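You operate a simulated robot arm through the tools that you are given. There is no shell and no other tool.

Carry out the task below with a simulated robot arm. There is one attempt and no reset: what you move stays moved.

Task
Pack the bearing that the card names, fit it in the hub and cap the hub.
Fine: pump till grease shows all round, none spilt; turn the hub on its bearing before the cap goes on.

It is judged by the outcome, as a careful person would: the job done as asked, and still so three seconds after it is handed in. It fails if anything else is knocked over, pushed out of place, dropped, spilled or broken. Lids that push on must go on centred and level and be pressed home; caps that screw on are set level and turned clockwise until they are tight.

Robot
A 7-joint arm with a fingered hand, fixed in place. Base frame: the origin is at the foot of the arm, x ahead of it, y to its left, z up; the work surface is at about z = 0.8. Units: m, degrees, N and s.
Its first joint turns from -115.0 to 115.0 degrees. Payload 5 kg.
Tool frame: the origin (TCP) lies between the finger pads and is the grasp point; the fingertips stand 0.032 m ahead of it; z points along the fingers, y is the line along which they close. Largest opening 0.16 m; the body of the gripper starts 0.089 m behind the TCP. The gripper is a hand of 4 fingers: y runs from the thumb to the fingers, the wrist lies at [0, 0, -0.267] in the tool frame, and closing takes about 1.5 s.
Orientation is told as [roll, pitch, yaw] about the base's x, y, z axes, in that order, counted from this pose: with the fingers straight down and closing along the base's y, the tool's x points along the base's -x, its y along +y and its z along -z.

Tools
- The arm moves only by the tool apply_moves. Its argument "rows" is a list of rows, each an object (a shift or turn left out is 0, a gripper value left out holds the last) with "offset": the shift along the base's x, y, z in m, a list of three; "rot": the turn, a rotation vector about the base's x, y, z in degrees, a list of three. In form: [{"offset": [tx, ty, tz], "rot": [wx, wy, wz]}, ...]. A call has 1 to 20 rows; each row is the pose to reach, as a shift and turn from the pose commanded when the call began. "fingers" is the finger opening in m, from 0 to 0.16, set as the call begins (left out, the last holds). A row lasts 0.2 s, in which the tool goes at most 0.05 m and 8.6 degrees; a call with a longer step from one row to the next is refused whole, and so is a gripper value outside its range. Where a pose cannot be reached the arm comes as near as it can. A force on the tool above 90 N (or 10 N above the force at the start of the call, whichever is more), or a blocked arm, ends the call early, and 0.2 s more pass. The fingers move at their own pace (about 0.045 m/s each) and stop on an object; they squeeze with about 22 N. The grip force told is the motor's: it shows also when the fingers shut on nothing. Time passes only in rows, and 0.2 s behind the last, so rows that repeat a pose let the fingers close. The reply holds the time, the measured pose of the TCP, the force on the tool along the base axes, the opening and the grip force, in the units named above and with some noise, with the torque about the TCP (base axes, N m) and any sound that the robot's microphone picked up.
- Cameras (640 x 400 px; columns grow to the right, rows downward): "scene" is fixed at [0.2213, -0.4995, 1.4335]; the picture's right is [0.61, -0.79, 0.00], its down [-0.43, -0.33, -0.84] and it looks along [0.67, 0.51, -0.54] (base axes); focal length 308 px, centre (320, 200). "wrist" rides on the gripper at [0.08, -0.004, -0.114] in the tool frame; the picture's right is [0.05, 1.00, 0.00], its down [-0.82, 0.04, -0.58] and it looks along [-0.58, 0.03, 0.82] (tool axes); focal length 265 px, centre (320, 200). There is no depth. A picture from a camera that has moved, and an enlarged one, comes with that camera's place and axes in the base frame and with its lens.
- snapshot(camera): a new picture of that camera. No time passes.
- move_column(by): slides the trunk up (or, below 0, down) by that many m; the arm rides with it, the base frame stays. It gives what a move gives, with no picture.
- move_fingers(finger1, finger2, finger3, thumb_bend): sets how far each is bent, from 0 (flat) to 1 (curled in); at 0.3 the hand is open as for a grip, at 0.7 the pads meet at the TCP. One left out holds its place. A second passes; each finger stops where it meets its share of the squeeze, and holds until it gets a number again. A gripper value or a shape takes the hand back. It gives what a move gives, with no picture; readings hold the bend of each and the force on the fingers (four entries, about 0 where the hand has none), thumb and palm.
- set_grasp(shape): the hand has 4 fingers and takes this shape, open, in about a second: jaw (thumb against the fingers, like two jaws); tri (thumb and two fingers); tip (a fingertip pinch); poke (one finger out to press); point (the index stretched); flat (the hand flat); cup (the hand cupped); fist (a fist). The gripper value then closes the fingers along that shape, each until it touches; the sizes above hold for jaw. It gives what a move gives, with no picture.
- inspect(camera, box): a new picture of the part [left, top, right, bottom] of that camera's present view, enlarged. No time passes.
- close_job(): hands the job in; it is judged then, once.

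Nothing tells you positions but the pictures and the camera data. Unless the task says otherwise, let go and move clear before handing in.

The tools are called after "Request:" by a JSON object that holds its "op" and its "data". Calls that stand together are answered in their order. apply_moves: Moves the arm, as the interface text tells. Its arguments: {"type":"object","properties":{"rows":{"type":"array","items":{"type":"object","properties":{"offset":{"type":"array","items":{"type":"number"}},"rot":{"type":"array","items":{"type":"number"}}}}},"fingers":{"type":"number"}},"required":["rows"]} The other tools are called the same way: move_column (by) slides the trunk up or down; set_grasp (shape) gives the hand a shape; move_fingers (finger1, finger2, finger3, thumb_bend) moves the fingers one by one; snapshot (camera) takes a picture; inspect (camera, box) takes an enlarged picture of a part of a camera's view; close_job () hands the job in.

At the start:

```text
time: 0.0
eef_pos: [0.7104, -0.1577, 1.2453]
tcp_rot: [0.0, 0.0, 0.0]
contact_force: [-0.4, 0.7, 0.9]
wrist_torque: [-0.02, 0.02, -0.01]
finger_gap: 0.16
grasp_force: 0.0
shape: jaw
bend: [0.3, 0.3, 0.3, 0.3]
finger forces: [0.0, 0.1, 0.0, 0.0, 0.1, 0.0]
trunk travel left (down, up): [-0.575, 0.415]
```

scene: 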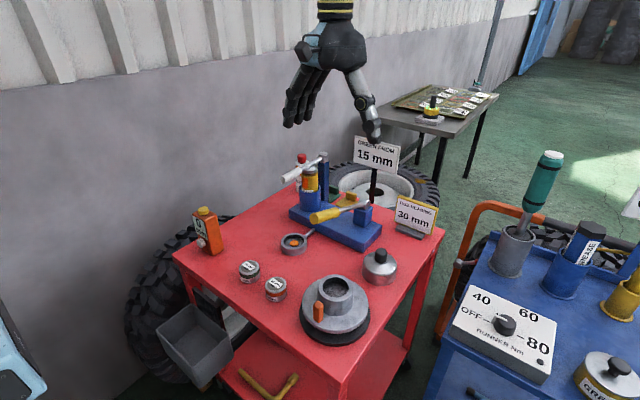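
wrist: 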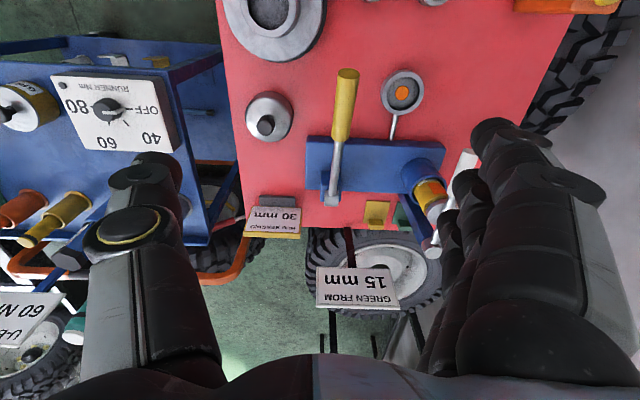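

I see a red cart with a grease packer, two bearings, a hub, a cap and cards. I will look closely at each before moving anything.

Request:
{"op": "inspect", "data": {"camera": "scene", "box": [220, 220, 420, 345]}}

Request:
{"op": "inspect", "data": {"camera": "scene", "box": [260, 130, 450, 250]}}

Request:
{"op": "inspect", "data": {"camera": "scene", "box": [440, 150, 640, 400]}}

Request:
{"op": "inspect", "data": {"camera": "wrist", "box": [220, 0, 500, 320]}}

Request:
{"op": "inspect", "data": {"camera": "scene", "box": [380, 70, 510, 150]}}

```text
3.20 times, centred on (320, 282) of scene
camera zoom: at [0.2213, -0.4995, 1.4335], right [0.61, -0.79, 0.0], down [-0.43, -0.33, -0.84], along [0.67, 0.51, -0.54], focal length 987 px, centre (320, -64)
```

zoom: 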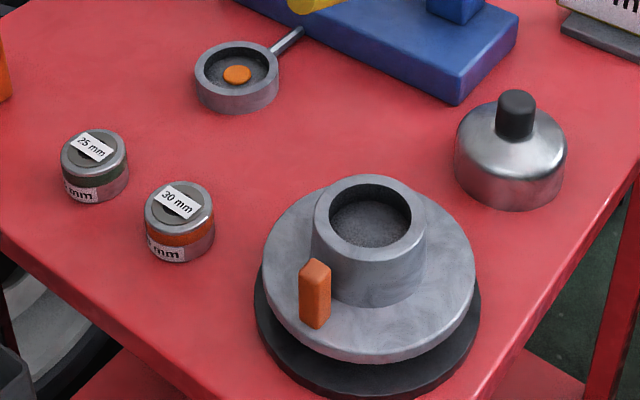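

```text
3.33 times, centred on (355, 190) of scene
camera zoom: at [0.2213, -0.4995, 1.4335], right [0.61, -0.79, 0.0], down [-0.43, -0.33, -0.84], along [0.67, 0.51, -0.54], focal length 1028 px, centre (203, 233)
```

zoom: 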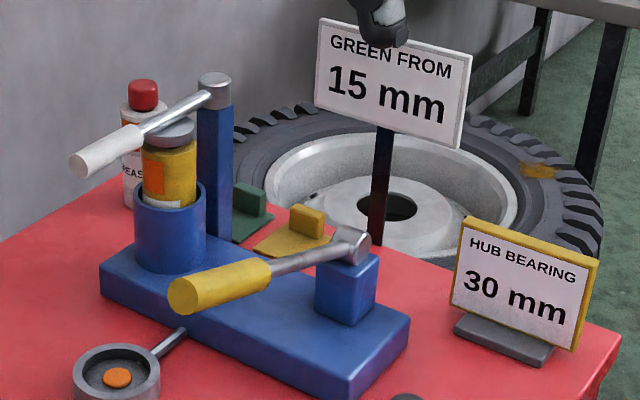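

```text
1.60 times, centred on (540, 275) of scene
camera zoom: at [0.2213, -0.4995, 1.4335], right [0.61, -0.79, 0.0], down [-0.43, -0.33, -0.84], along [0.67, 0.51, -0.54], focal length 494 px, centre (-32, 80)
```

zoom: 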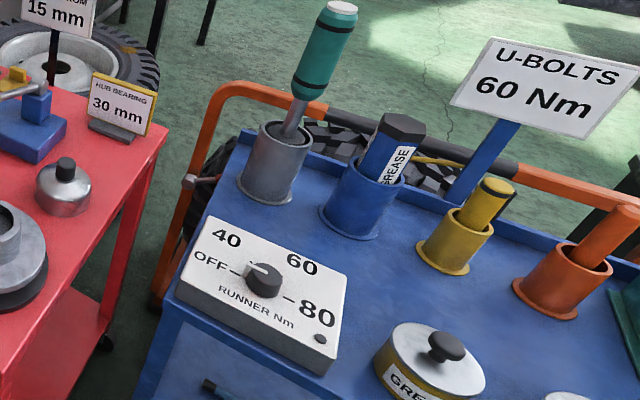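

```text
1.25 times, centred on (360, 160) of wrist
camera zoom: at [0.629, -0.1626, 1.3599], right [-0.05, 1.0, 0.0], down [0.82, 0.04, 0.58], along [0.58, 0.03, -0.82], focal length 332 px, centre (270, 250)
```

zoom: 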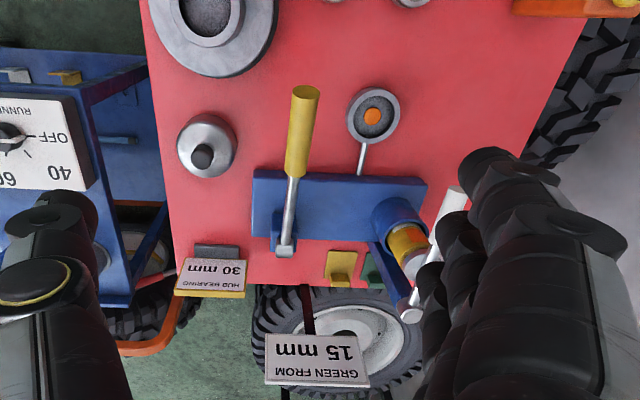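

```text
4.92 times, centred on (445, 110) of scene
camera zoom: at [0.2213, -0.4995, 1.4335], right [0.61, -0.79, 0.0], down [-0.43, -0.33, -0.84], along [0.67, 0.51, -0.54], focal length 1518 px, centre (-295, 643)
```

zoom: 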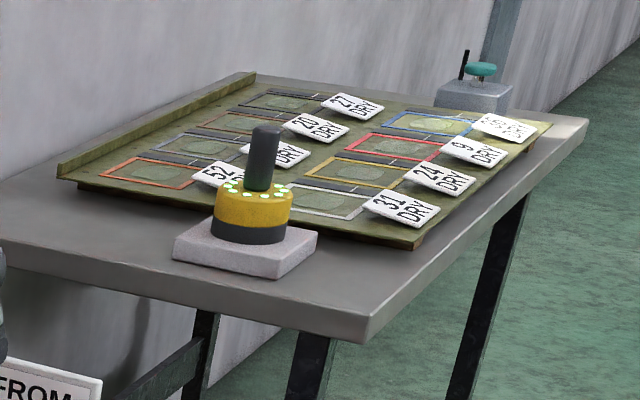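

The card names the 30 mm bearing (orange band). I'll move the hand back and up so that the wrist camera sees the cart top well.

Request:
{"op": "apply_moves", "data": {"rows": [{"offset": [-0.045, 0.02, 0]}, {"offset": [-0.09, 0.04, 0]}, {"offset": [-0.135, 0.06, 0]}, {"offset": [-0.18, 0.08, 0]}, {"offset": [-0.22, 0.1, 0]}, {"offset": [-0.22, 0.1, 0]}]}}

Request:
{"op": "snapshot", "data": {"camera": "wrist"}}

Request:
{"op": "inspect", "data": {"camera": "wrist", "box": [200, 0, 460, 200]}}

Request:
{"op": "inspect", "data": {"camera": "scene", "box": [280, 140, 400, 260]}}

```text
time: 1.4
eef_pos: [0.4914, -0.0575, 1.2452]
tcp_rot: [0.0, 0.0, 0.1]
contact_force: [0.1, 0.6, 0.0]
wrist_torque: [0.01, -0.03, 0.0]
finger_gap: 0.1597
grasp_force: 0.0
shape: jaw
bend: [0.3, 0.3, 0.3, 0.3]
finger forces: [0.0, 0.0, 0.1, 0.0, 0.0, 0.0]
trunk travel left (down, up): [-0.575, 0.415]
```

```text
taken
camera wrist: at [0.4105, -0.0626, 1.3595], right [-0.05, 1.0, 0.0], down [0.82, 0.04, 0.58], along [0.58, 0.03, -0.82], focal length 265 px, centre (320, 200)
```

wrist: 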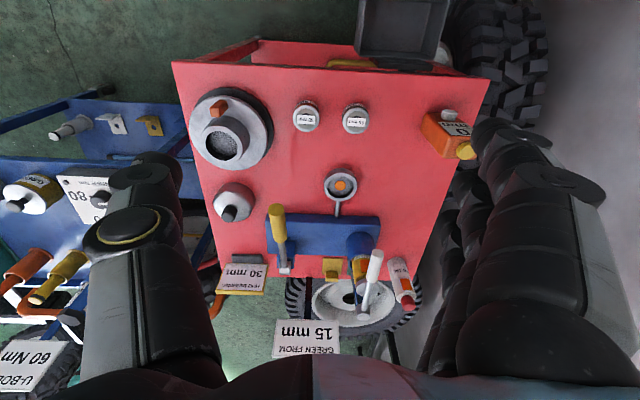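

```text
2.00 times, centred on (330, 100) of wrist
camera zoom: at [0.4105, -0.0626, 1.3595], right [-0.05, 1.0, 0.0], down [0.82, 0.04, 0.58], along [0.58, 0.03, -0.82], focal length 531 px, centre (300, 400)
```

zoom: 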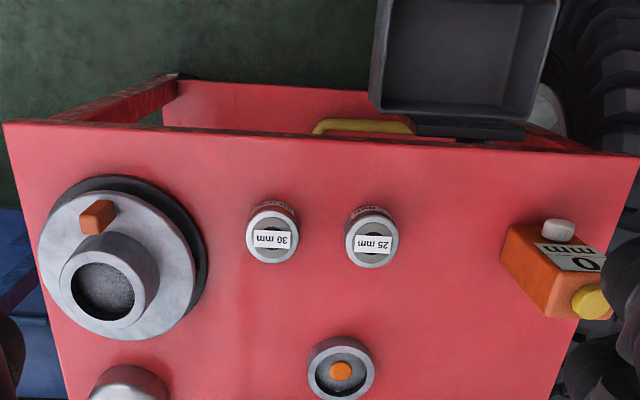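

```text
3.33 times, centred on (340, 200) of scene
camera zoom: at [0.2213, -0.4995, 1.4335], right [0.61, -0.79, 0.0], down [-0.43, -0.33, -0.84], along [0.67, 0.51, -0.54], focal length 1028 px, centre (253, 200)
```

zoom: 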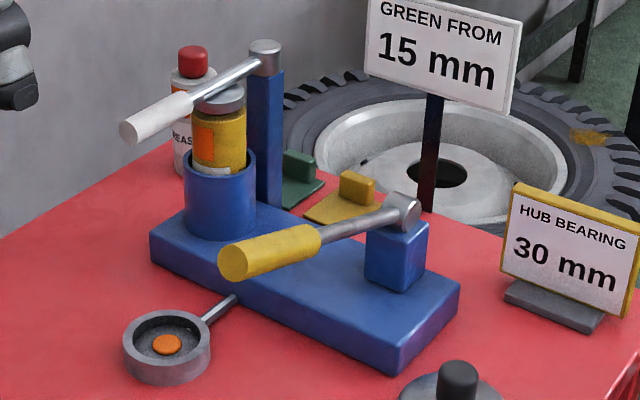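

The packer has two levers: a raised yellow one (tip ~[0.695,-0.12,0.99]) and a level white one over the grease can. I'll go closer to see how each is mounted.

Request:
{"op": "apply_moves", "data": {"rows": [{"offset": [0.03, 0.0, -0.03]}, {"offset": [0.06, 0.0, -0.06]}, {"offset": [0.09, 0.0, -0.09]}, {"offset": [0.1, 0.02, -0.12]}, {"offset": [0.1, 0.02, -0.12]}]}}

Request:
{"op": "snapshot", "data": {"camera": "wrist"}}

Request:
{"op": "inspect", "data": {"camera": "wrist", "box": [240, 100, 440, 260]}}

Request:
{"op": "inspect", "data": {"camera": "scene", "box": [290, 145, 350, 205]}}

Request:
{"op": "inspect", "data": {"camera": "scene", "box": [225, 250, 305, 310]}}

```text
time: 2.6
eef_pos: [0.5911, -0.0408, 1.123]
tcp_rot: [0.0, 0.0, 0.0]
contact_force: [-0.2, 0.0, 0.6]
wrist_torque: [0.0, 0.01, -0.01]
finger_gap: 0.1598
grasp_force: 0.0
shape: jaw
bend: [0.3, 0.3, 0.3, 0.3]
finger forces: [0.0, 0.0, 0.0, 0.0, 0.1, 0.1]
trunk travel left (down, up): [-0.575, 0.415]
```

```text
taken
camera wrist: at [0.5096, -0.0456, 1.2382], right [-0.05, 1.0, 0.0], down [0.82, 0.04, 0.58], along [0.58, 0.03, -0.82], focal length 265 px, centre (320, 200)
```

wrist: 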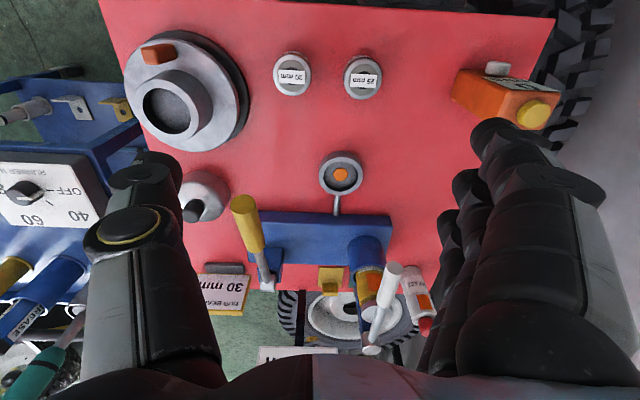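

```text
2.50 times, centred on (340, 180) of wrist
camera zoom: at [0.5096, -0.0456, 1.2382], right [-0.05, 1.0, 0.0], down [0.82, 0.04, 0.58], along [0.58, 0.03, -0.82], focal length 664 px, centre (270, 250)
```

zoom: 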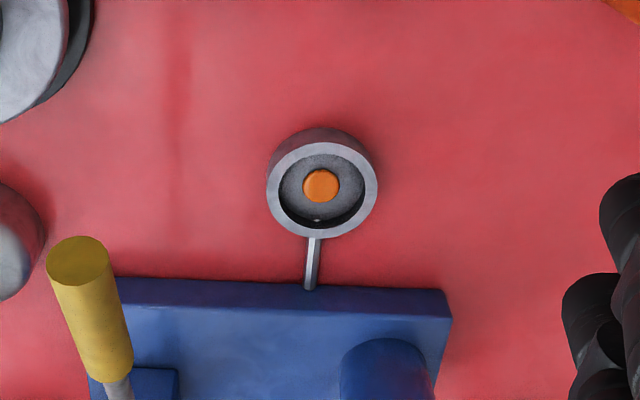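

```text
6.67 times, centred on (320, 175) of scene
camera zoom: at [0.2213, -0.4995, 1.4335], right [0.61, -0.79, 0.0], down [-0.43, -0.33, -0.84], along [0.67, 0.51, -0.54], focal length 2056 px, centre (320, 367)
```

zoom: 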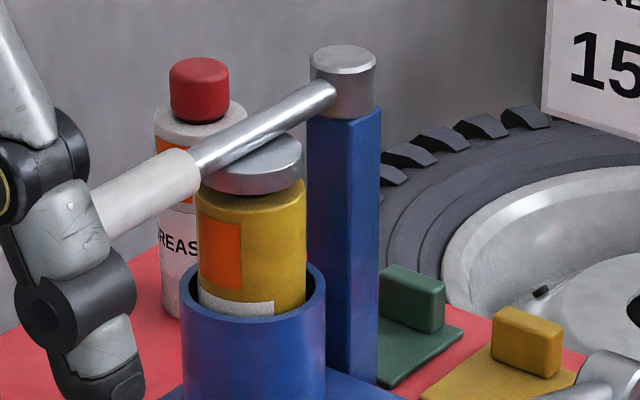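

```text
6.67 times, centred on (265, 280) of scene
camera zoom: at [0.2213, -0.4995, 1.4335], right [0.61, -0.79, 0.0], down [-0.43, -0.33, -0.84], along [0.67, 0.51, -0.54], focal length 2056 px, centre (687, -333)
```

zoom: 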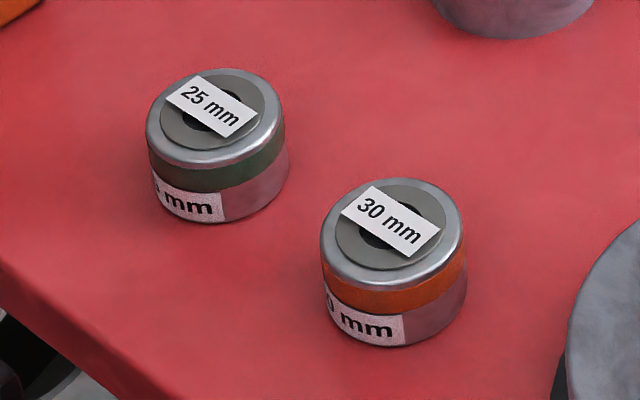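

The white lever is a swing clamp over the grease can (vertical axis), and the yellow lever on its horizontal pivot is the pump. The 30 mm bearing is at about [0.581,-0.082]; I'll go above it with a narrower opening, since the 25 mm one stands 0.1 m beside it.

Request:
{"op": "apply_moves", "data": {"rows": [{"offset": [-0.005, -0.02, -0.02]}, {"offset": [-0.01, -0.04, -0.06]}, {"offset": [-0.01, -0.041, -0.1]}, {"offset": [-0.01, -0.041, -0.14]}, {"offset": [-0.01, -0.041, -0.173]}, {"offset": [-0.01, -0.041, -0.173]}], "fingers": 0.085}}

Request:
{"op": "snapshot", "data": {"camera": "wrist"}}

Request:
{"op": "snapshot", "data": {"camera": "scene"}}

```text
time: 4.0
eef_pos: [0.5799, -0.0787, 0.951]
tcp_rot: [0.1, 0.0, 0.0]
contact_force: [-0.2, 0.3, 0.1]
wrist_torque: [0.0, 0.01, 0.01]
finger_gap: 0.0856
grasp_force: 0.1
shape: jaw
bend: [0.72, 0.72, 0.72, 0.7]
finger forces: [0.1, 0.0, 0.0, 0.0, 0.0, 0.1]
trunk travel left (down, up): [-0.575, 0.415]
```

```text
taken
camera wrist: at [0.499, -0.0834, 1.0648], right [-0.05, 1.0, 0.0], down [0.82, 0.04, 0.58], along [0.58, 0.03, -0.82], focal length 265 px, centre (320, 200)
```

wrist: 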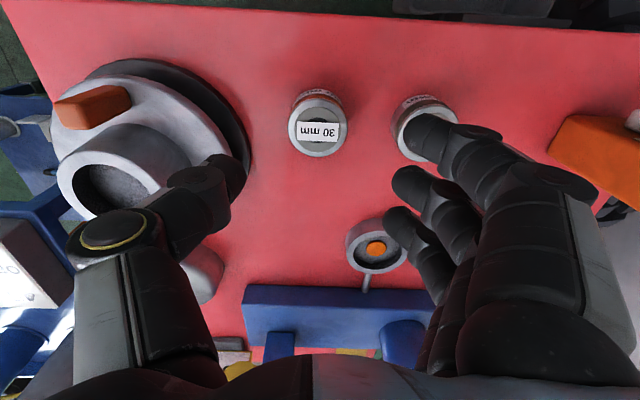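

```text
taken
```

scene: 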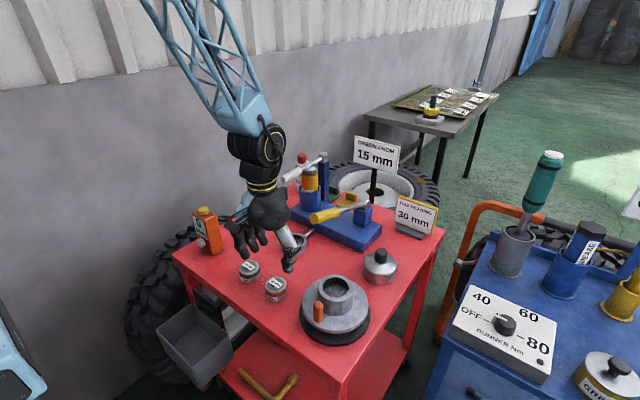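

Bearing top triangulates to [0.582,-0.081,0.831]; I descend to just above it and check.

Request:
{"op": "apply_moves", "data": {"rows": [{"offset": [0.002, -0.002, -0.03]}, {"offset": [0.002, -0.002, -0.06]}, {"offset": [0.002, -0.002, -0.081]}, {"offset": [0.002, -0.002, -0.081]}]}}

Request:
{"op": "snapshot", "data": {"camera": "wrist"}}

Request:
{"op": "inspect", "data": {"camera": "scene", "box": [220, 200, 380, 350]}}

```text
time: 5.0
eef_pos: [0.5812, -0.0814, 0.8708]
tcp_rot: [0.0, 0.0, 0.0]
contact_force: [0.5, -0.4, 0.2]
wrist_torque: [0.02, 0.03, 0.01]
finger_gap: 0.0856
grasp_force: 0.0
shape: jaw
bend: [0.72, 0.72, 0.72, 0.7]
finger forces: [0.0, 0.0, 0.0, 0.1, 0.0, 0.0]
trunk travel left (down, up): [-0.575, 0.415]
```

```text
taken
camera wrist: at [0.5011, -0.0871, 0.9847], right [-0.05, 1.0, 0.0], down [0.82, 0.04, 0.58], along [0.58, 0.03, -0.82], focal length 265 px, centre (320, 200)
```

wrist: 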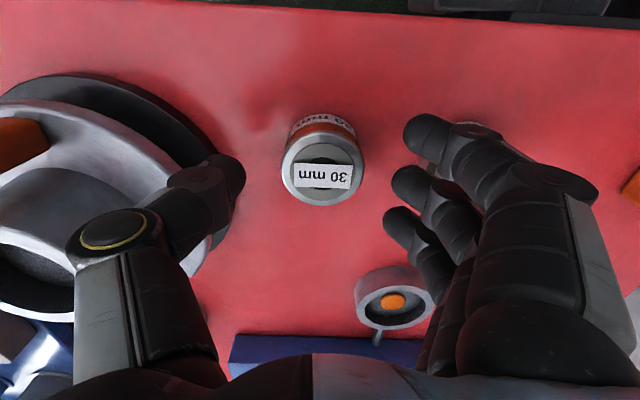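

```text
2.67 times, centred on (300, 275) of scene
camera zoom: at [0.2213, -0.4995, 1.4335], right [0.61, -0.79, 0.0], down [-0.43, -0.33, -0.84], along [0.67, 0.51, -0.54], focal length 822 px, centre (373, 0)
```

zoom: 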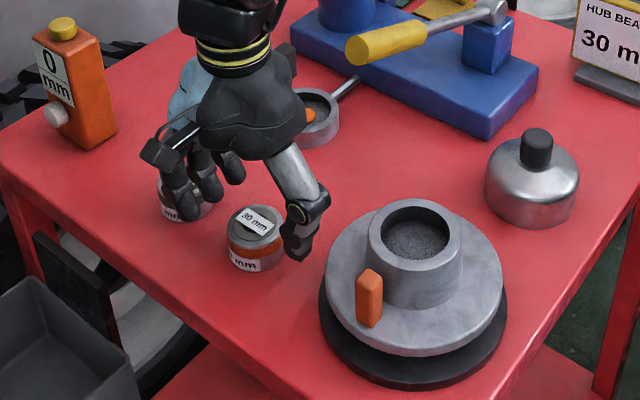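

The bearing is centred below the hand. I'll narrow to 0.07 to stay clear of the 25 mm bearing, then descend so that the fingertips reach about 10 mm below its top.

Request:
{"op": "apply_moves", "data": {"rows": [{"offset": [0.003, 0, 0]}, {"offset": [0.003, 0, 0]}, {"offset": [0.003, 0, 0]}, {"offset": [0.003, 0, 0]}, {"offset": [0.003, 0, -0.008]}, {"offset": [0.003, 0, -0.014]}, {"offset": [0.003, 0, -0.019]}, {"offset": [0.003, 0, -0.019]}], "fingers": 0.07}}

Request:
{"op": "snapshot", "data": {"camera": "wrist"}}

Request:
{"op": "inspect", "data": {"camera": "scene", "box": [225, 225, 325, 315]}}

```text
time: 6.8
eef_pos: [0.5842, -0.0822, 0.8527]
tcp_rot: [-0.1, 0.0, -0.1]
contact_force: [-0.1, 0.6, 0.0]
wrist_torque: [0.01, 0.02, 0.01]
finger_gap: 0.0709
grasp_force: 0.0
shape: jaw
bend: [0.73, 0.73, 0.73, 0.7]
finger forces: [0.0, 0.1, 0.0, 0.0, 0.0, 0.0]
trunk travel left (down, up): [-0.575, 0.415]
```

```text
taken
camera wrist: at [0.5028, -0.0867, 0.9677], right [-0.05, 1.0, 0.0], down [0.82, 0.04, 0.58], along [0.58, 0.03, -0.82], focal length 265 px, centre (320, 200)
```

wrist: 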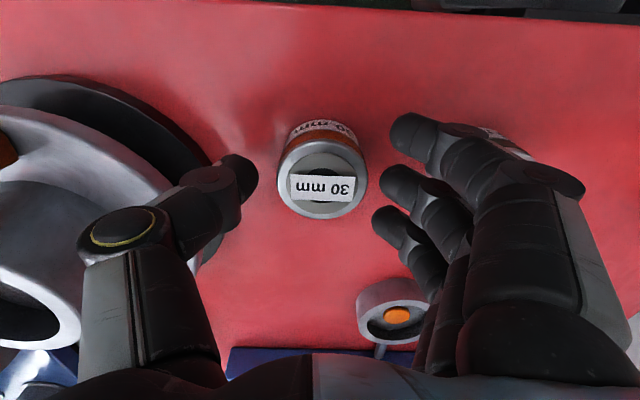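

```text
4.44 times, centred on (275, 270) of scene
camera zoom: at [0.2213, -0.4995, 1.4335], right [0.61, -0.79, 0.0], down [-0.43, -0.33, -0.84], along [0.67, 0.51, -0.54], focal length 1371 px, centre (520, -111)
```

zoom: 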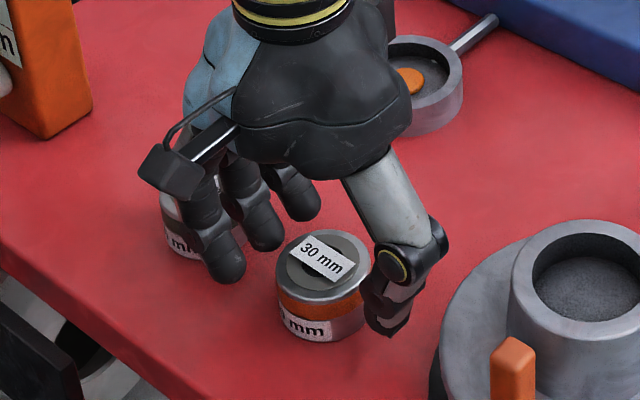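

Thumb and fingers straddle the bearing evenly; I close on it.

Request:
{"op": "apply_moves", "data": {"rows": [{"offset": [0, 0.001, 0]}, {"offset": [0, 0.001, 0]}, {"offset": [0, 0.001, 0]}, {"offset": [0, 0.001, 0]}, {"offset": [0, 0.001, 0]}, {"offset": [0, 0.001, 0]}, {"offset": [0, 0.001, 0]}], "fingers": 0.035}}

Request:
{"op": "snapshot", "data": {"camera": "wrist"}}

Request:
{"op": "inspect", "data": {"camera": "scene", "box": [225, 225, 325, 315]}}

```text
time: 8.4
eef_pos: [0.5839, -0.0793, 0.8533]
tcp_rot: [0.1, 0.1, 0.0]
contact_force: [0.1, 0.3, -3.3]
wrist_torque: [0.02, 0.01, 0.0]
finger_gap: 0.0363
grasp_force: 21.5
shape: jaw
bend: [0.71, 0.73, 0.72, 0.7]
finger forces: [6.0, 6.8, 6.1, 0.0, 19.0, 0.1]
trunk travel left (down, up): [-0.575, 0.415]
```

```text
taken
camera wrist: at [0.5029, -0.0855, 0.9678], right [-0.05, 1.0, 0.0], down [0.82, 0.04, 0.58], along [0.58, 0.03, -0.82], focal length 265 px, centre (320, 200)
```

wrist: 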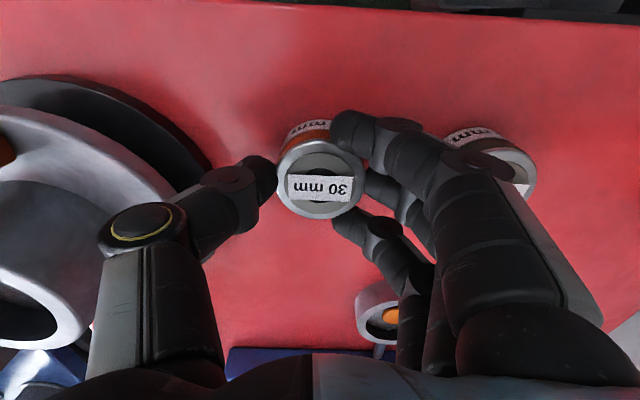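

```text
4.44 times, centred on (275, 270) of scene
camera zoom: at [0.2213, -0.4995, 1.4335], right [0.61, -0.79, 0.0], down [-0.43, -0.33, -0.84], along [0.67, 0.51, -0.54], focal length 1371 px, centre (520, -111)
```

zoom: 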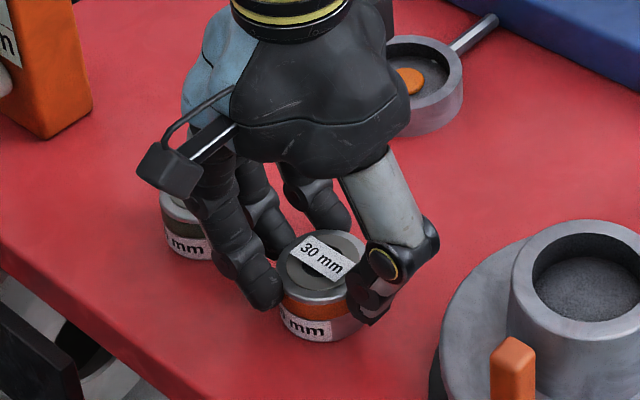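

The bearing is held by all three fingers and the thumb. I lift it a little and check it hangs level.

Request:
{"op": "apply_moves", "data": {"rows": [{"offset": [0, 0, 0.01]}, {"offset": [0, 0, 0.03]}, {"offset": [0, 0, 0.06]}, {"offset": [0, 0, 0.09]}, {"offset": [0, 0, 0.12]}, {"offset": [0, 0, 0.12]}]}}

Request:
{"op": "snapshot", "data": {"camera": "wrist"}}

Request:
{"op": "inspect", "data": {"camera": "scene", "box": [220, 160, 340, 260]}}

Request:
{"op": "inspect", "data": {"camera": "wrist", "box": [260, 100, 420, 300]}}

```text
time: 9.8
eef_pos: [0.5849, -0.0787, 0.97]
tcp_rot: [0.0, 0.0, 0.0]
contact_force: [0.7, 0.4, -4.1]
wrist_torque: [-0.03, -0.02, 0.0]
finger_gap: 0.0365
grasp_force: 21.9
shape: jaw
bend: [0.71, 0.73, 0.72, 0.7]
finger forces: [6.0, 7.0, 6.6, 0.0, 19.0, 0.0]
trunk travel left (down, up): [-0.575, 0.415]
```

```text
taken
camera wrist: at [0.5038, -0.0837, 1.0853], right [-0.05, 1.0, 0.0], down [0.82, 0.04, 0.58], along [0.58, 0.03, -0.82], focal length 265 px, centre (320, 200)
```

wrist: 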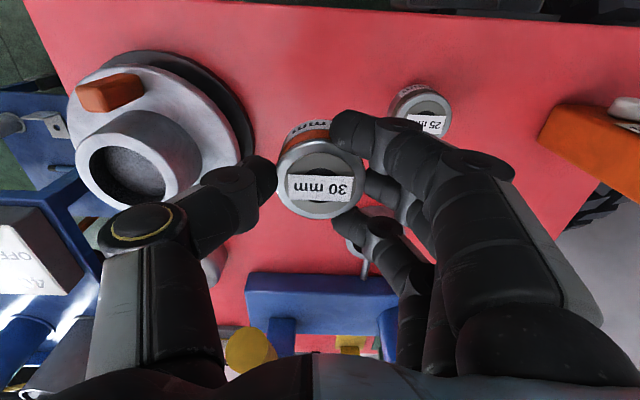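

```text
4.00 times, centred on (280, 210) of scene
camera zoom: at [0.2213, -0.4995, 1.4335], right [0.61, -0.79, 0.0], down [-0.43, -0.33, -0.84], along [0.67, 0.51, -0.54], focal length 1234 px, centre (480, 160)
```

zoom: 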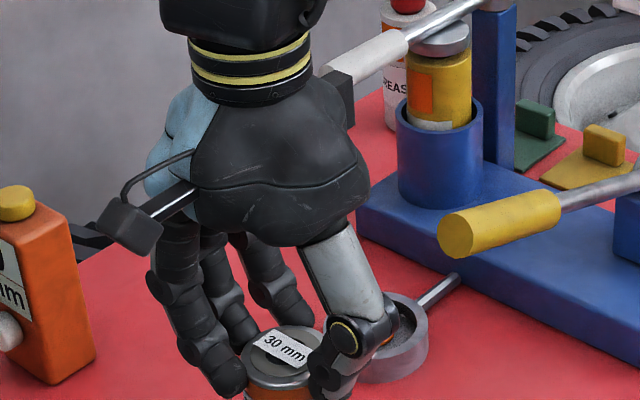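

```text
2.00 times, centred on (340, 200) of wrist
camera zoom: at [0.5038, -0.0837, 1.0853], right [-0.05, 1.0, 0.0], down [0.82, 0.04, 0.58], along [0.58, 0.03, -0.82], focal length 531 px, centre (280, 200)
```

zoom: 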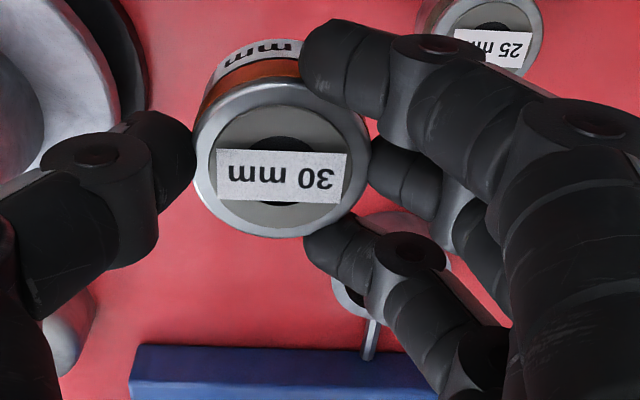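

The bearing hangs level, its top centre under the TCP. To keep the hand clear of the white lever's tip (~[0.78,0.063,1.0]) I turn the hand 30° and go first in +y, then toward the greasing cup near [0.746,0.004], stopping short to measure it.

Request:
{"op": "apply_moves", "data": {"rows": [{"offset": [0, 0.02, 0.01], "rot": [0, 0, 7.5]}, {"offset": [0, 0.045, 0.02], "rot": [0, 0, 15]}, {"offset": [0, 0.07, 0.02], "rot": [0, 0, 22.5]}, {"offset": [0.01, 0.083, 0.02], "rot": [0, 0, 30]}, {"offset": [0.05, 0.083, 0.02], "rot": [0, 0, 30]}, {"offset": [0.075, 0.083, 0.02], "rot": [0, 0, 30]}, {"offset": [0.075, 0.083, 0.02], "rot": [0, 0, 30]}]}}

Request:
{"op": "snapshot", "data": {"camera": "wrist"}}

Request:
{"op": "snapshot", "data": {"camera": "scene"}}

```text
time: 11.4
eef_pos: [0.659, 0.0046, 0.9932]
tcp_rot: [-0.1, 0.0, 29.9]
contact_force: [0.2, -0.3, -4.2]
wrist_torque: [0.01, 0.01, -0.02]
finger_gap: 0.0363
grasp_force: 22.3
shape: jaw
bend: [0.71, 0.73, 0.72, 0.7]
finger forces: [6.2, 7.2, 6.8, 0.0, 19.1, 0.0]
trunk travel left (down, up): [-0.575, 0.415]
```

```text
taken
camera wrist: at [0.5906, -0.0409, 1.1075], right [-0.54, 0.84, 0.0], down [0.69, 0.44, 0.58], along [0.48, 0.31, -0.82], focal length 265 px, centre (320, 200)
```

wrist: 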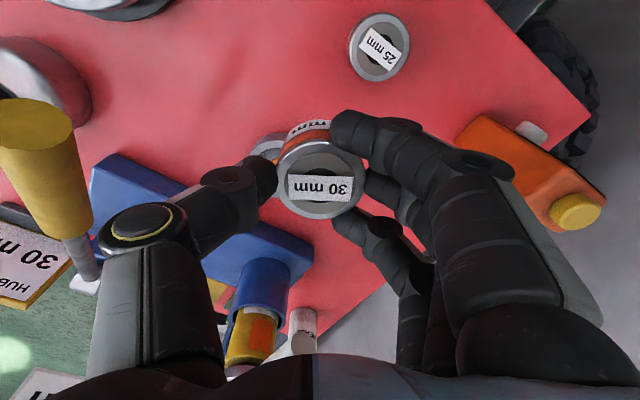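

```text
taken
```

scene: 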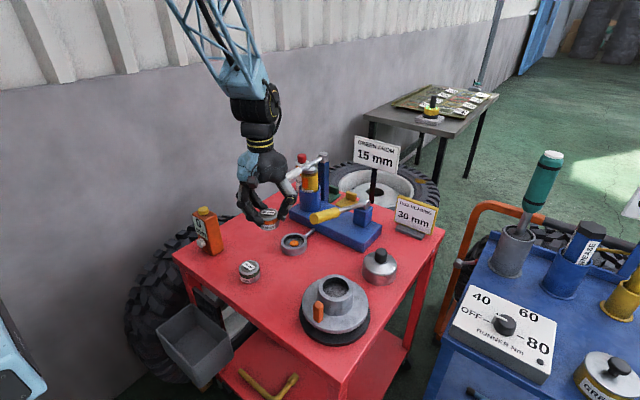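

The bearing hides the cup from here; I'll go on to above the cup, where the cup shows beyond the bearing.

Request:
{"op": "apply_moves", "data": {"rows": [{"offset": [0.03, 0, 0]}, {"offset": [0.06, 0, 0]}, {"offset": [0.086, 0, 0]}, {"offset": [0.086, 0, 0]}]}}

Request:
{"op": "snapshot", "data": {"camera": "wrist"}}

Request:
{"op": "inspect", "data": {"camera": "wrist", "box": [240, 40, 400, 240]}}

Request:
{"op": "inspect", "data": {"camera": "scene", "box": [240, 150, 360, 260]}}

```text
time: 12.4
eef_pos: [0.7455, 0.0065, 0.9904]
tcp_rot: [0.0, 0.0, 29.9]
contact_force: [-0.3, 0.6, -3.5]
wrist_torque: [0.0, 0.02, 0.0]
finger_gap: 0.0364
grasp_force: 22.3
shape: jaw
bend: [0.71, 0.73, 0.72, 0.7]
finger forces: [6.2, 7.2, 7.0, 0.0, 18.9, 0.1]
trunk travel left (down, up): [-0.575, 0.415]
```

```text
taken
camera wrist: at [0.6776, -0.0392, 1.1057], right [-0.54, 0.84, 0.0], down [0.69, 0.44, 0.58], along [0.48, 0.31, -0.82], focal length 265 px, centre (320, 200)
```

wrist: 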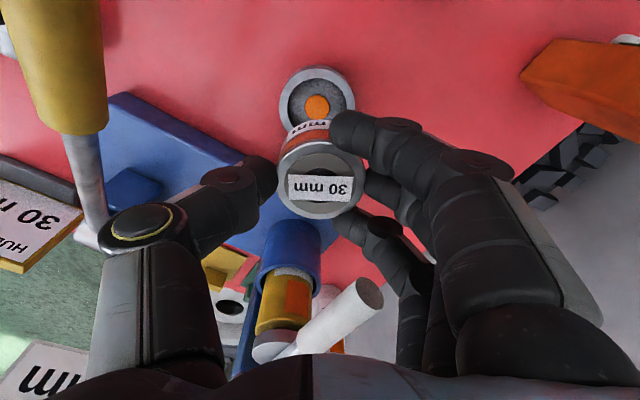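

```text
2.00 times, centred on (320, 140) of wrist
camera zoom: at [0.6776, -0.0392, 1.1057], right [-0.54, 0.84, 0.0], down [0.69, 0.44, 0.58], along [0.48, 0.31, -0.82], focal length 531 px, centre (320, 320)
```

zoom: 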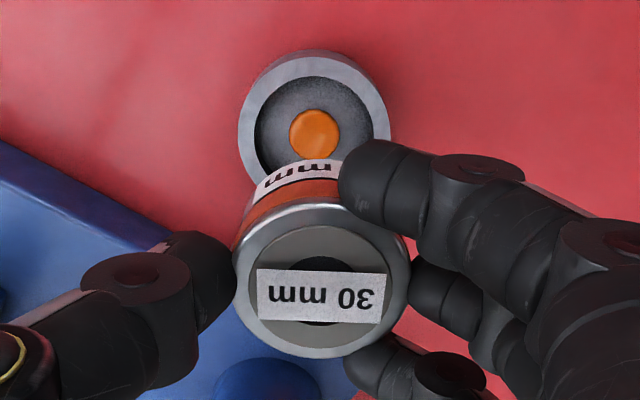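

```text
3.64 times, centred on (300, 205) of scene
camera zoom: at [0.2213, -0.4995, 1.4335], right [0.61, -0.79, 0.0], down [-0.43, -0.33, -0.84], along [0.67, 0.51, -0.54], focal length 1122 px, centre (393, 182)
```

zoom: 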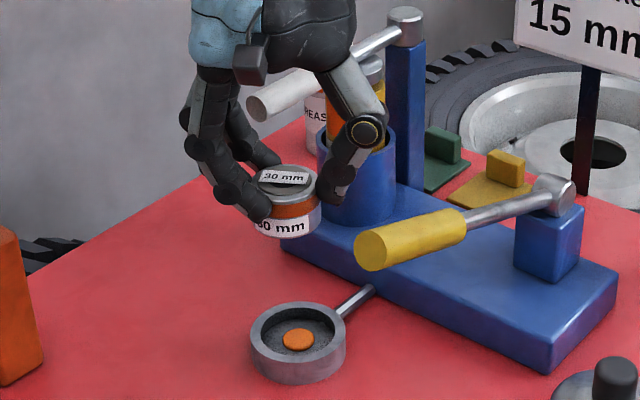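

From both cameras the cup's rim centre is at about [0.743,0.0014,0.822]; the bearing sits at about [0.747,0.0085]. I shift by (-0.004,-0.007) and come down to just above the rim.

Request:
{"op": "apply_moves", "data": {"rows": [{"offset": [-0.004, -0.007, 0]}, {"offset": [-0.004, -0.007, -0.04]}, {"offset": [-0.004, -0.007, -0.08]}, {"offset": [-0.004, -0.007, -0.105]}, {"offset": [-0.004, -0.007, -0.105]}]}}

Request:
{"op": "inspect", "data": {"camera": "wrist", "box": [240, 60, 400, 260]}}

Request:
{"op": "inspect", "data": {"camera": "scene", "box": [240, 190, 360, 270]}}

```text
time: 13.6
eef_pos: [0.7417, -0.0028, 0.886]
tcp_rot: [0.0, 0.0, 29.9]
contact_force: [0.0, -0.5, -2.9]
wrist_torque: [0.01, 0.0, -0.01]
finger_gap: 0.036
grasp_force: 22.2
shape: jaw
bend: [0.71, 0.73, 0.72, 0.7]
finger forces: [6.3, 7.1, 7.3, 0.1, 18.8, 0.0]
trunk travel left (down, up): [-0.575, 0.415]
```

```text
2.00 times, centred on (320, 160) of wrist
camera zoom: at [0.6735, -0.0475, 1.0006], right [-0.54, 0.84, 0.0], down [0.69, 0.44, 0.58], along [0.48, 0.31, -0.82], focal length 531 px, centre (320, 280)
```

zoom: 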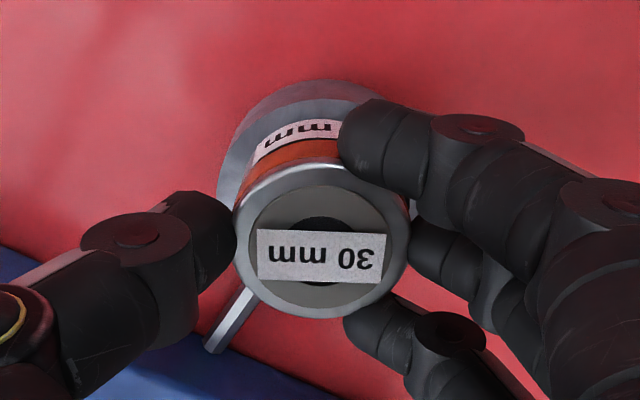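

```text
5.00 times, centred on (300, 230) of scene
camera zoom: at [0.2213, -0.4995, 1.4335], right [0.61, -0.79, 0.0], down [-0.43, -0.33, -0.84], along [0.67, 0.51, -0.54], focal length 1542 px, centre (420, 50)
```

zoom: 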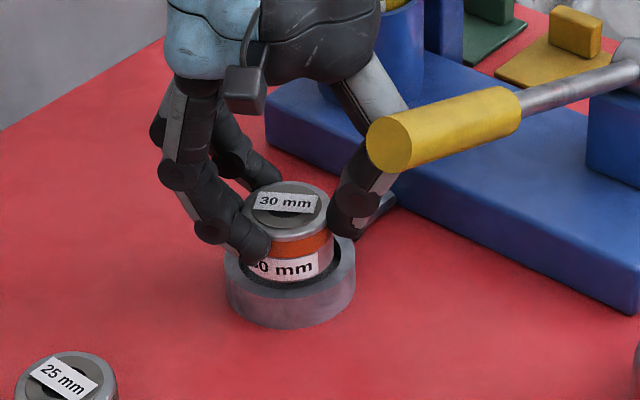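

Bearing and cup line up within about 2 mm, with ~3–4 mm clearance round. I nudge slightly and lower gently until it seats.

Request:
{"op": "apply_moves", "data": {"rows": [{"offset": [0.001, 0.0015, 0]}, {"offset": [0.001, 0.0015, -0.005]}, {"offset": [0.001, 0.0015, -0.01]}, {"offset": [0.001, 0.0015, -0.014]}, {"offset": [0.001, 0.0015, -0.018]}, {"offset": [0.001, 0.0015, -0.021]}, {"offset": [0.001, 0.0015, -0.021]}]}}

Request:
{"op": "inspect", "data": {"camera": "wrist", "box": [240, 60, 400, 260]}}

Request:
{"op": "inspect", "data": {"camera": "scene", "box": [240, 190, 360, 270]}}

```text
time: 15.2
eef_pos: [0.7437, -0.0004, 0.8649]
tcp_rot: [0.0, -0.1, 30.1]
contact_force: [13.0, 12.6, 3.1]
wrist_torque: [0.5, -0.44, -0.05]
finger_gap: 0.0362
grasp_force: 22.2
shape: jaw
bend: [0.71, 0.73, 0.72, 0.71]
finger forces: [6.7, 8.2, 19.2, 0.1, 17.2, 0.0]
trunk travel left (down, up): [-0.575, 0.415]
```

```text
2.00 times, centred on (320, 160) of wrist
camera zoom: at [0.6754, -0.0452, 0.9807], right [-0.55, 0.84, 0.0], down [0.68, 0.45, 0.58], along [0.49, 0.32, -0.82], focal length 531 px, centre (320, 280)
```

zoom: 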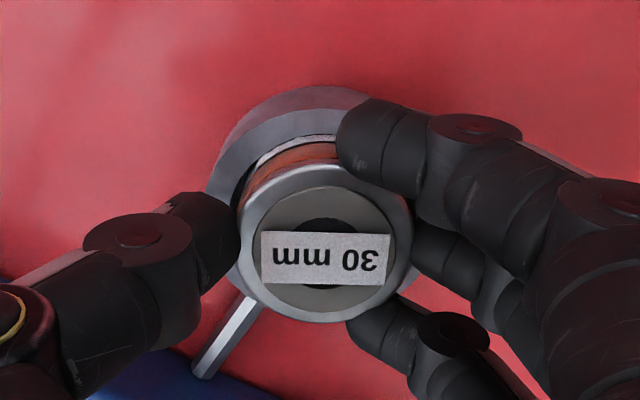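

```text
5.00 times, centred on (300, 230) of scene
camera zoom: at [0.2213, -0.4995, 1.4335], right [0.61, -0.79, 0.0], down [-0.43, -0.33, -0.84], along [0.67, 0.51, -0.54], focal length 1542 px, centre (420, 50)
```

zoom: 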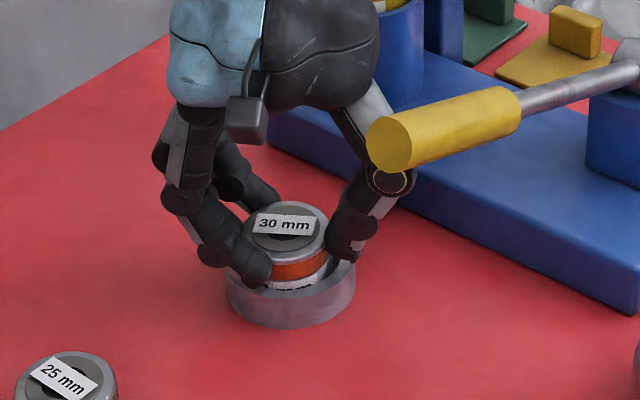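

There is a sideways force of ~18 N pushing the bearing toward +x/+y, so it's off-centre by a little. I ease it in that direction and watch the force fall.

Request:
{"op": "apply_moves", "data": {"rows": [{"offset": [0.001, 0.001, 0.001]}, {"offset": [0.002, 0.0015, 0.001]}, {"offset": [0.002, 0.0015, 0.001]}]}}

Request:
{"op": "inspect", "data": {"camera": "wrist", "box": [240, 60, 400, 260]}}

```text
time: 16.0
eef_pos: [0.7439, -0.0011, 0.8657]
tcp_rot: [0.0, 0.1, 29.9]
contact_force: [6.0, 11.1, -0.5]
wrist_torque: [0.44, -0.16, -0.09]
finger_gap: 0.036
grasp_force: 21.9
shape: jaw
bend: [0.71, 0.73, 0.72, 0.71]
finger forces: [8.9, 8.6, 17.0, 0.0, 17.7, 0.1]
trunk travel left (down, up): [-0.575, 0.415]
```

```text
2.00 times, centred on (320, 160) of wrist
camera zoom: at [0.6766, -0.0452, 0.9806], right [-0.54, 0.84, 0.0], down [0.69, 0.44, 0.58], along [0.48, 0.31, -0.82], focal length 531 px, centre (320, 280)
```

zoom: 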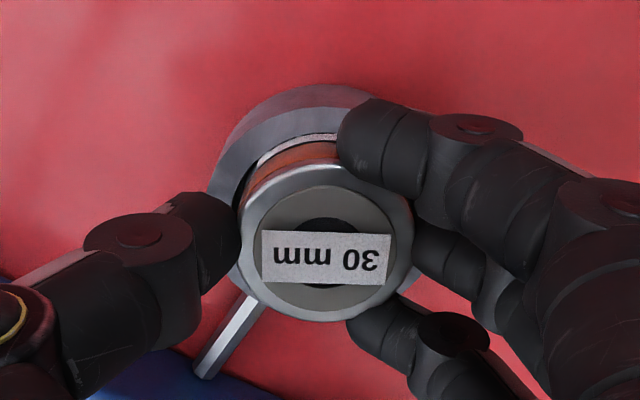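

The force falls; I keep following it, mostly in +y.

Request:
{"op": "apply_moves", "data": {"rows": [{"offset": [0.0005, 0.001, 0]}, {"offset": [0.001, 0.0025, 0]}, {"offset": [0.001, 0.0025, 0]}]}}

Request:
{"op": "apply_moves", "data": {"rows": [{"offset": [0, 0, -0.002]}, {"offset": [0, 0, -0.003]}, {"offset": [0, 0, -0.003]}]}}

Request:
{"op": "inspect", "data": {"camera": "wrist", "box": [240, 60, 400, 260]}}

Request:
{"op": "inspect", "data": {"camera": "scene", "box": [240, 190, 360, 270]}}

```text
time: 16.8
eef_pos: [0.7467, 0.0026, 0.8676]
tcp_rot: [0.0, 0.2, 30.0]
contact_force: [-0.6, -0.3, -3.8]
wrist_torque: [-0.02, 0.02, -0.01]
finger_gap: 0.0359
grasp_force: 22.3
shape: jaw
bend: [0.71, 0.73, 0.72, 0.7]
finger forces: [10.8, 7.8, 11.3, 0.1, 19.7, 0.0]
trunk travel left (down, up): [-0.575, 0.415]
```

```text
time: 17.6
eef_pos: [0.7477, 0.0031, 0.8655]
tcp_rot: [-0.1, 0.0, 30.0]
contact_force: [0.6, -1.5, 6.7]
wrist_torque: [0.09, 0.09, 0.03]
finger_gap: 0.0364
grasp_force: 21.8
shape: jaw
bend: [0.72, 0.73, 0.72, 0.7]
finger forces: [11.4, 7.7, 11.1, 0.0, 22.2, 0.0]
trunk travel left (down, up): [-0.575, 0.415]
```

```text
2.00 times, centred on (320, 160) of wrist
camera zoom: at [0.6786, -0.0424, 0.9793], right [-0.54, 0.84, 0.0], down [0.68, 0.44, 0.58], along [0.49, 0.31, -0.82], focal length 531 px, centre (320, 280)
```

zoom: 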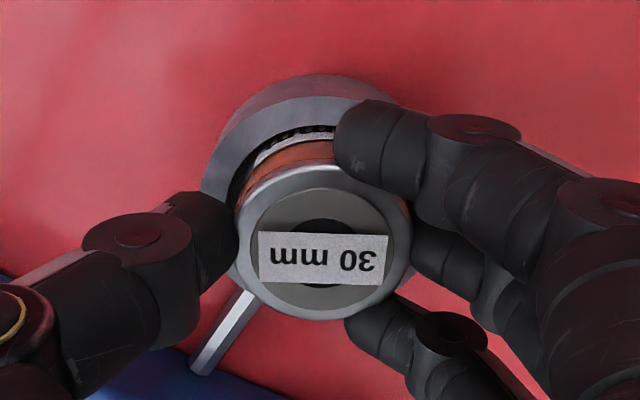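

```text
5.00 times, centred on (300, 230) of scene
camera zoom: at [0.2213, -0.4995, 1.4335], right [0.61, -0.79, 0.0], down [-0.43, -0.33, -0.84], along [0.67, 0.51, -0.54], focal length 1542 px, centre (420, 50)
```

zoom: 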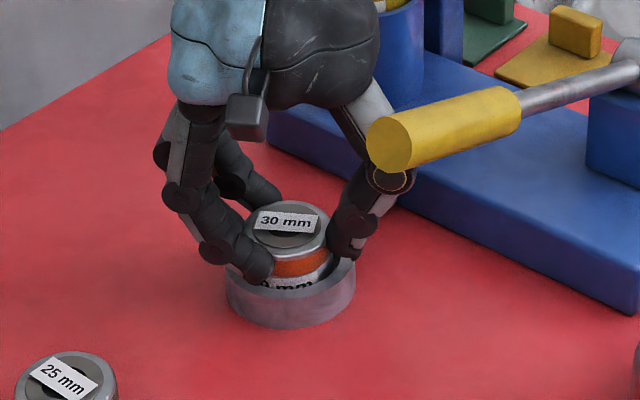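

Now only a vertical contact of ~10 N. I zoom in to see whether it is seated or perched.

Request:
{"op": "inspect", "data": {"camera": "wrist", "box": [270, 90, 350, 140]}}

Request:
{"op": "inspect", "data": {"camera": "scene", "box": [275, 225, 320, 258]}}

```text
8.00 times, centred on (310, 115) of wrist
camera zoom: at [0.6786, -0.0424, 0.9793], right [-0.54, 0.84, 0.0], down [0.68, 0.44, 0.58], along [0.49, 0.31, -0.82], focal length 2123 px, centre (400, 880)
```

zoom: 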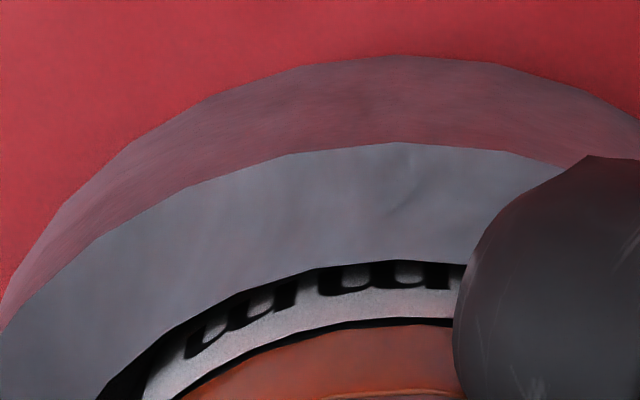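

```text
12.12 times, centred on (298, 242) of scene
camera zoom: at [0.2213, -0.4995, 1.4335], right [0.61, -0.79, 0.0], down [-0.43, -0.33, -0.84], along [0.67, 0.51, -0.54], focal length 3738 px, centre (593, -303)
```

zoom: 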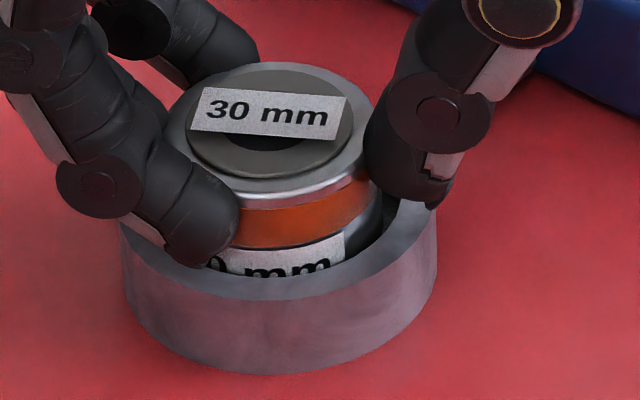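

The fingertips touch the cup's rim, while the bearing is inside with a gap all round. I relieve the pressure slightly and let go so that it settles on the cup's floor.

Request:
{"op": "apply_moves", "data": {"rows": [{"offset": [0, 0, 0.001]}, {"offset": [0, 0, 0.001]}, {"offset": [0, 0, 0.001]}, {"offset": [0, 0, 0.001]}, {"offset": [0, 0, 0.001]}], "fingers": 0.08}}

Request:
{"op": "inspect", "data": {"camera": "wrist", "box": [240, 60, 400, 260]}}

Request:
{"op": "inspect", "data": {"camera": "scene", "box": [260, 200, 340, 260]}}

```text
time: 18.8
eef_pos: [0.7456, 0.0019, 0.8643]
tcp_rot: [-0.1, -0.1, 30.0]
contact_force: [0.0, -0.2, -0.2]
wrist_torque: [0.02, -0.02, 0.01]
finger_gap: 0.0793
grasp_force: 0.1
shape: jaw
bend: [0.72, 0.72, 0.72, 0.7]
finger forces: [0.1, 0.0, 0.0, 0.1, 0.1, 0.0]
trunk travel left (down, up): [-0.575, 0.415]
```

```text
2.00 times, centred on (320, 160) of wrist
camera zoom: at [0.6782, -0.0427, 0.9801], right [-0.54, 0.84, 0.0], down [0.69, 0.44, 0.58], along [0.48, 0.31, -0.82], focal length 531 px, centre (320, 280)
```

zoom: 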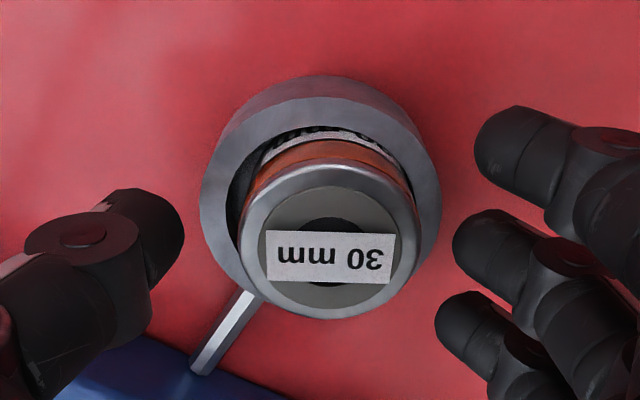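

```text
6.67 times, centred on (300, 230) of scene
camera zoom: at [0.2213, -0.4995, 1.4335], right [0.61, -0.79, 0.0], down [-0.43, -0.33, -0.84], along [0.67, 0.51, -0.54], focal length 2056 px, centre (453, 0)
```

zoom: 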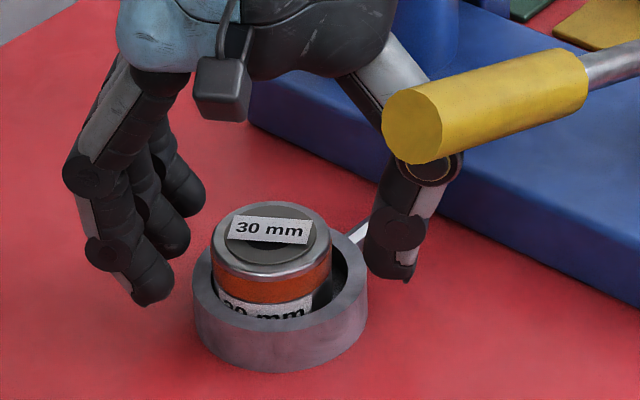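

The bearing stands in the cup with a gap all round. I rise straight up, then move above the yellow pump handle (middle of grip about [0.735,-0.122,0.98]).

Request:
{"op": "apply_moves", "data": {"rows": [{"offset": [0, 0, 0.03]}, {"offset": [0, 0, 0.07]}, {"offset": [0, 0, 0.115]}, {"offset": [0, 0, 0.16]}, {"offset": [0, 0, 0.205]}, {"offset": [0, 0, 0.22]}, {"offset": [-0.005, -0.03, 0.22], "rot": [0, 0, -7.5]}, {"offset": [-0.01, -0.065, 0.22], "rot": [0, 0, -15]}, {"offset": [-0.011, -0.095, 0.22], "rot": [0, 0, -22.5]}, {"offset": [-0.011, -0.125, 0.22], "rot": [0, 0, -30]}, {"offset": [-0.011, -0.125, 0.2], "rot": [0, 0, -30]}, {"offset": [-0.011, -0.125, 0.2], "rot": [0, 0, -30]}]}}

Request:
{"op": "snapshot", "data": {"camera": "wrist"}}

Request:
{"op": "inspect", "data": {"camera": "scene", "box": [240, 120, 420, 270]}}

Request:
{"op": "inspect", "data": {"camera": "scene", "box": [270, 215, 320, 260]}}

```text
time: 21.4
eef_pos: [0.7329, -0.1229, 1.065]
tcp_rot: [0.1, 0.0, 0.0]
contact_force: [0.2, 0.6, 0.3]
wrist_torque: [0.03, 0.03, 0.03]
finger_gap: 0.0796
grasp_force: 0.0
shape: jaw
bend: [0.72, 0.72, 0.72, 0.7]
finger forces: [0.1, 0.0, 0.1, 0.1, 0.0, 0.0]
trunk travel left (down, up): [-0.575, 0.415]
```

```text
taken
camera wrist: at [0.6521, -0.1277, 1.1801], right [-0.05, 1.0, 0.0], down [0.82, 0.04, 0.58], along [0.58, 0.03, -0.82], focal length 265 px, centre (320, 200)
```

wrist: 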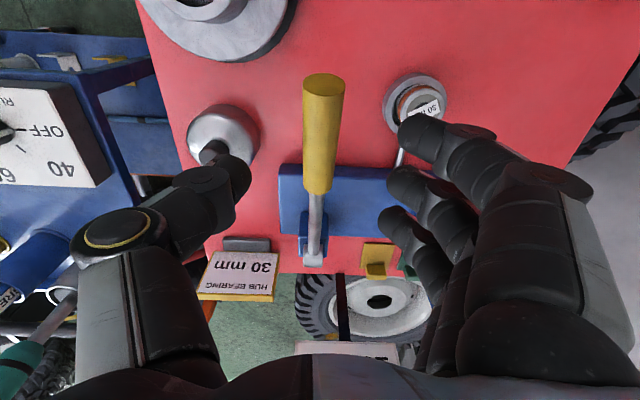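

```text
2.67 times, centred on (330, 195) of scene
camera zoom: at [0.2213, -0.4995, 1.4335], right [0.61, -0.79, 0.0], down [-0.43, -0.33, -0.84], along [0.67, 0.51, -0.54], focal length 822 px, centre (293, 213)
```

zoom: 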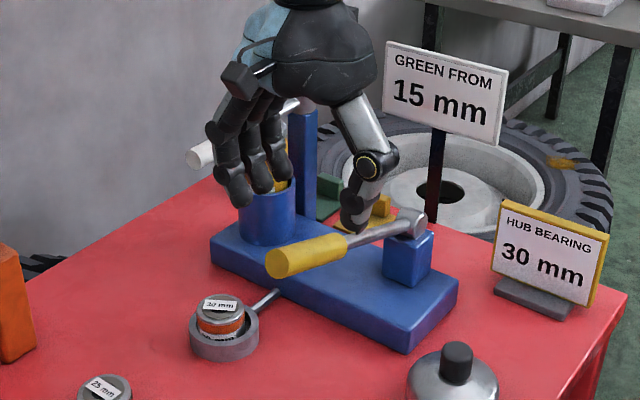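

```text
8.89 times, centred on (295, 238) of scene
camera zoom: at [0.2213, -0.4995, 1.4335], right [0.61, -0.79, 0.0], down [-0.43, -0.33, -0.84], along [0.67, 0.51, -0.54], focal length 2742 px, centre (542, -133)
```

zoom: 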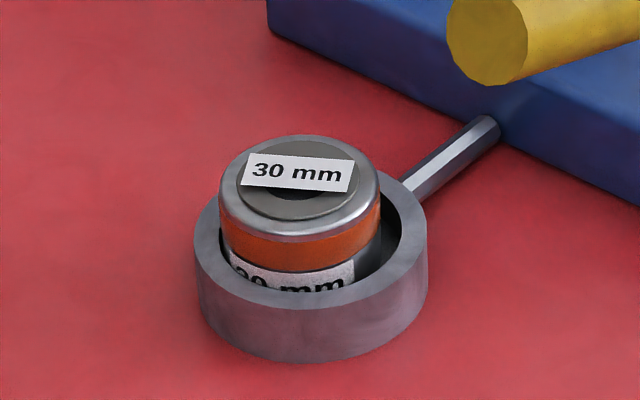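

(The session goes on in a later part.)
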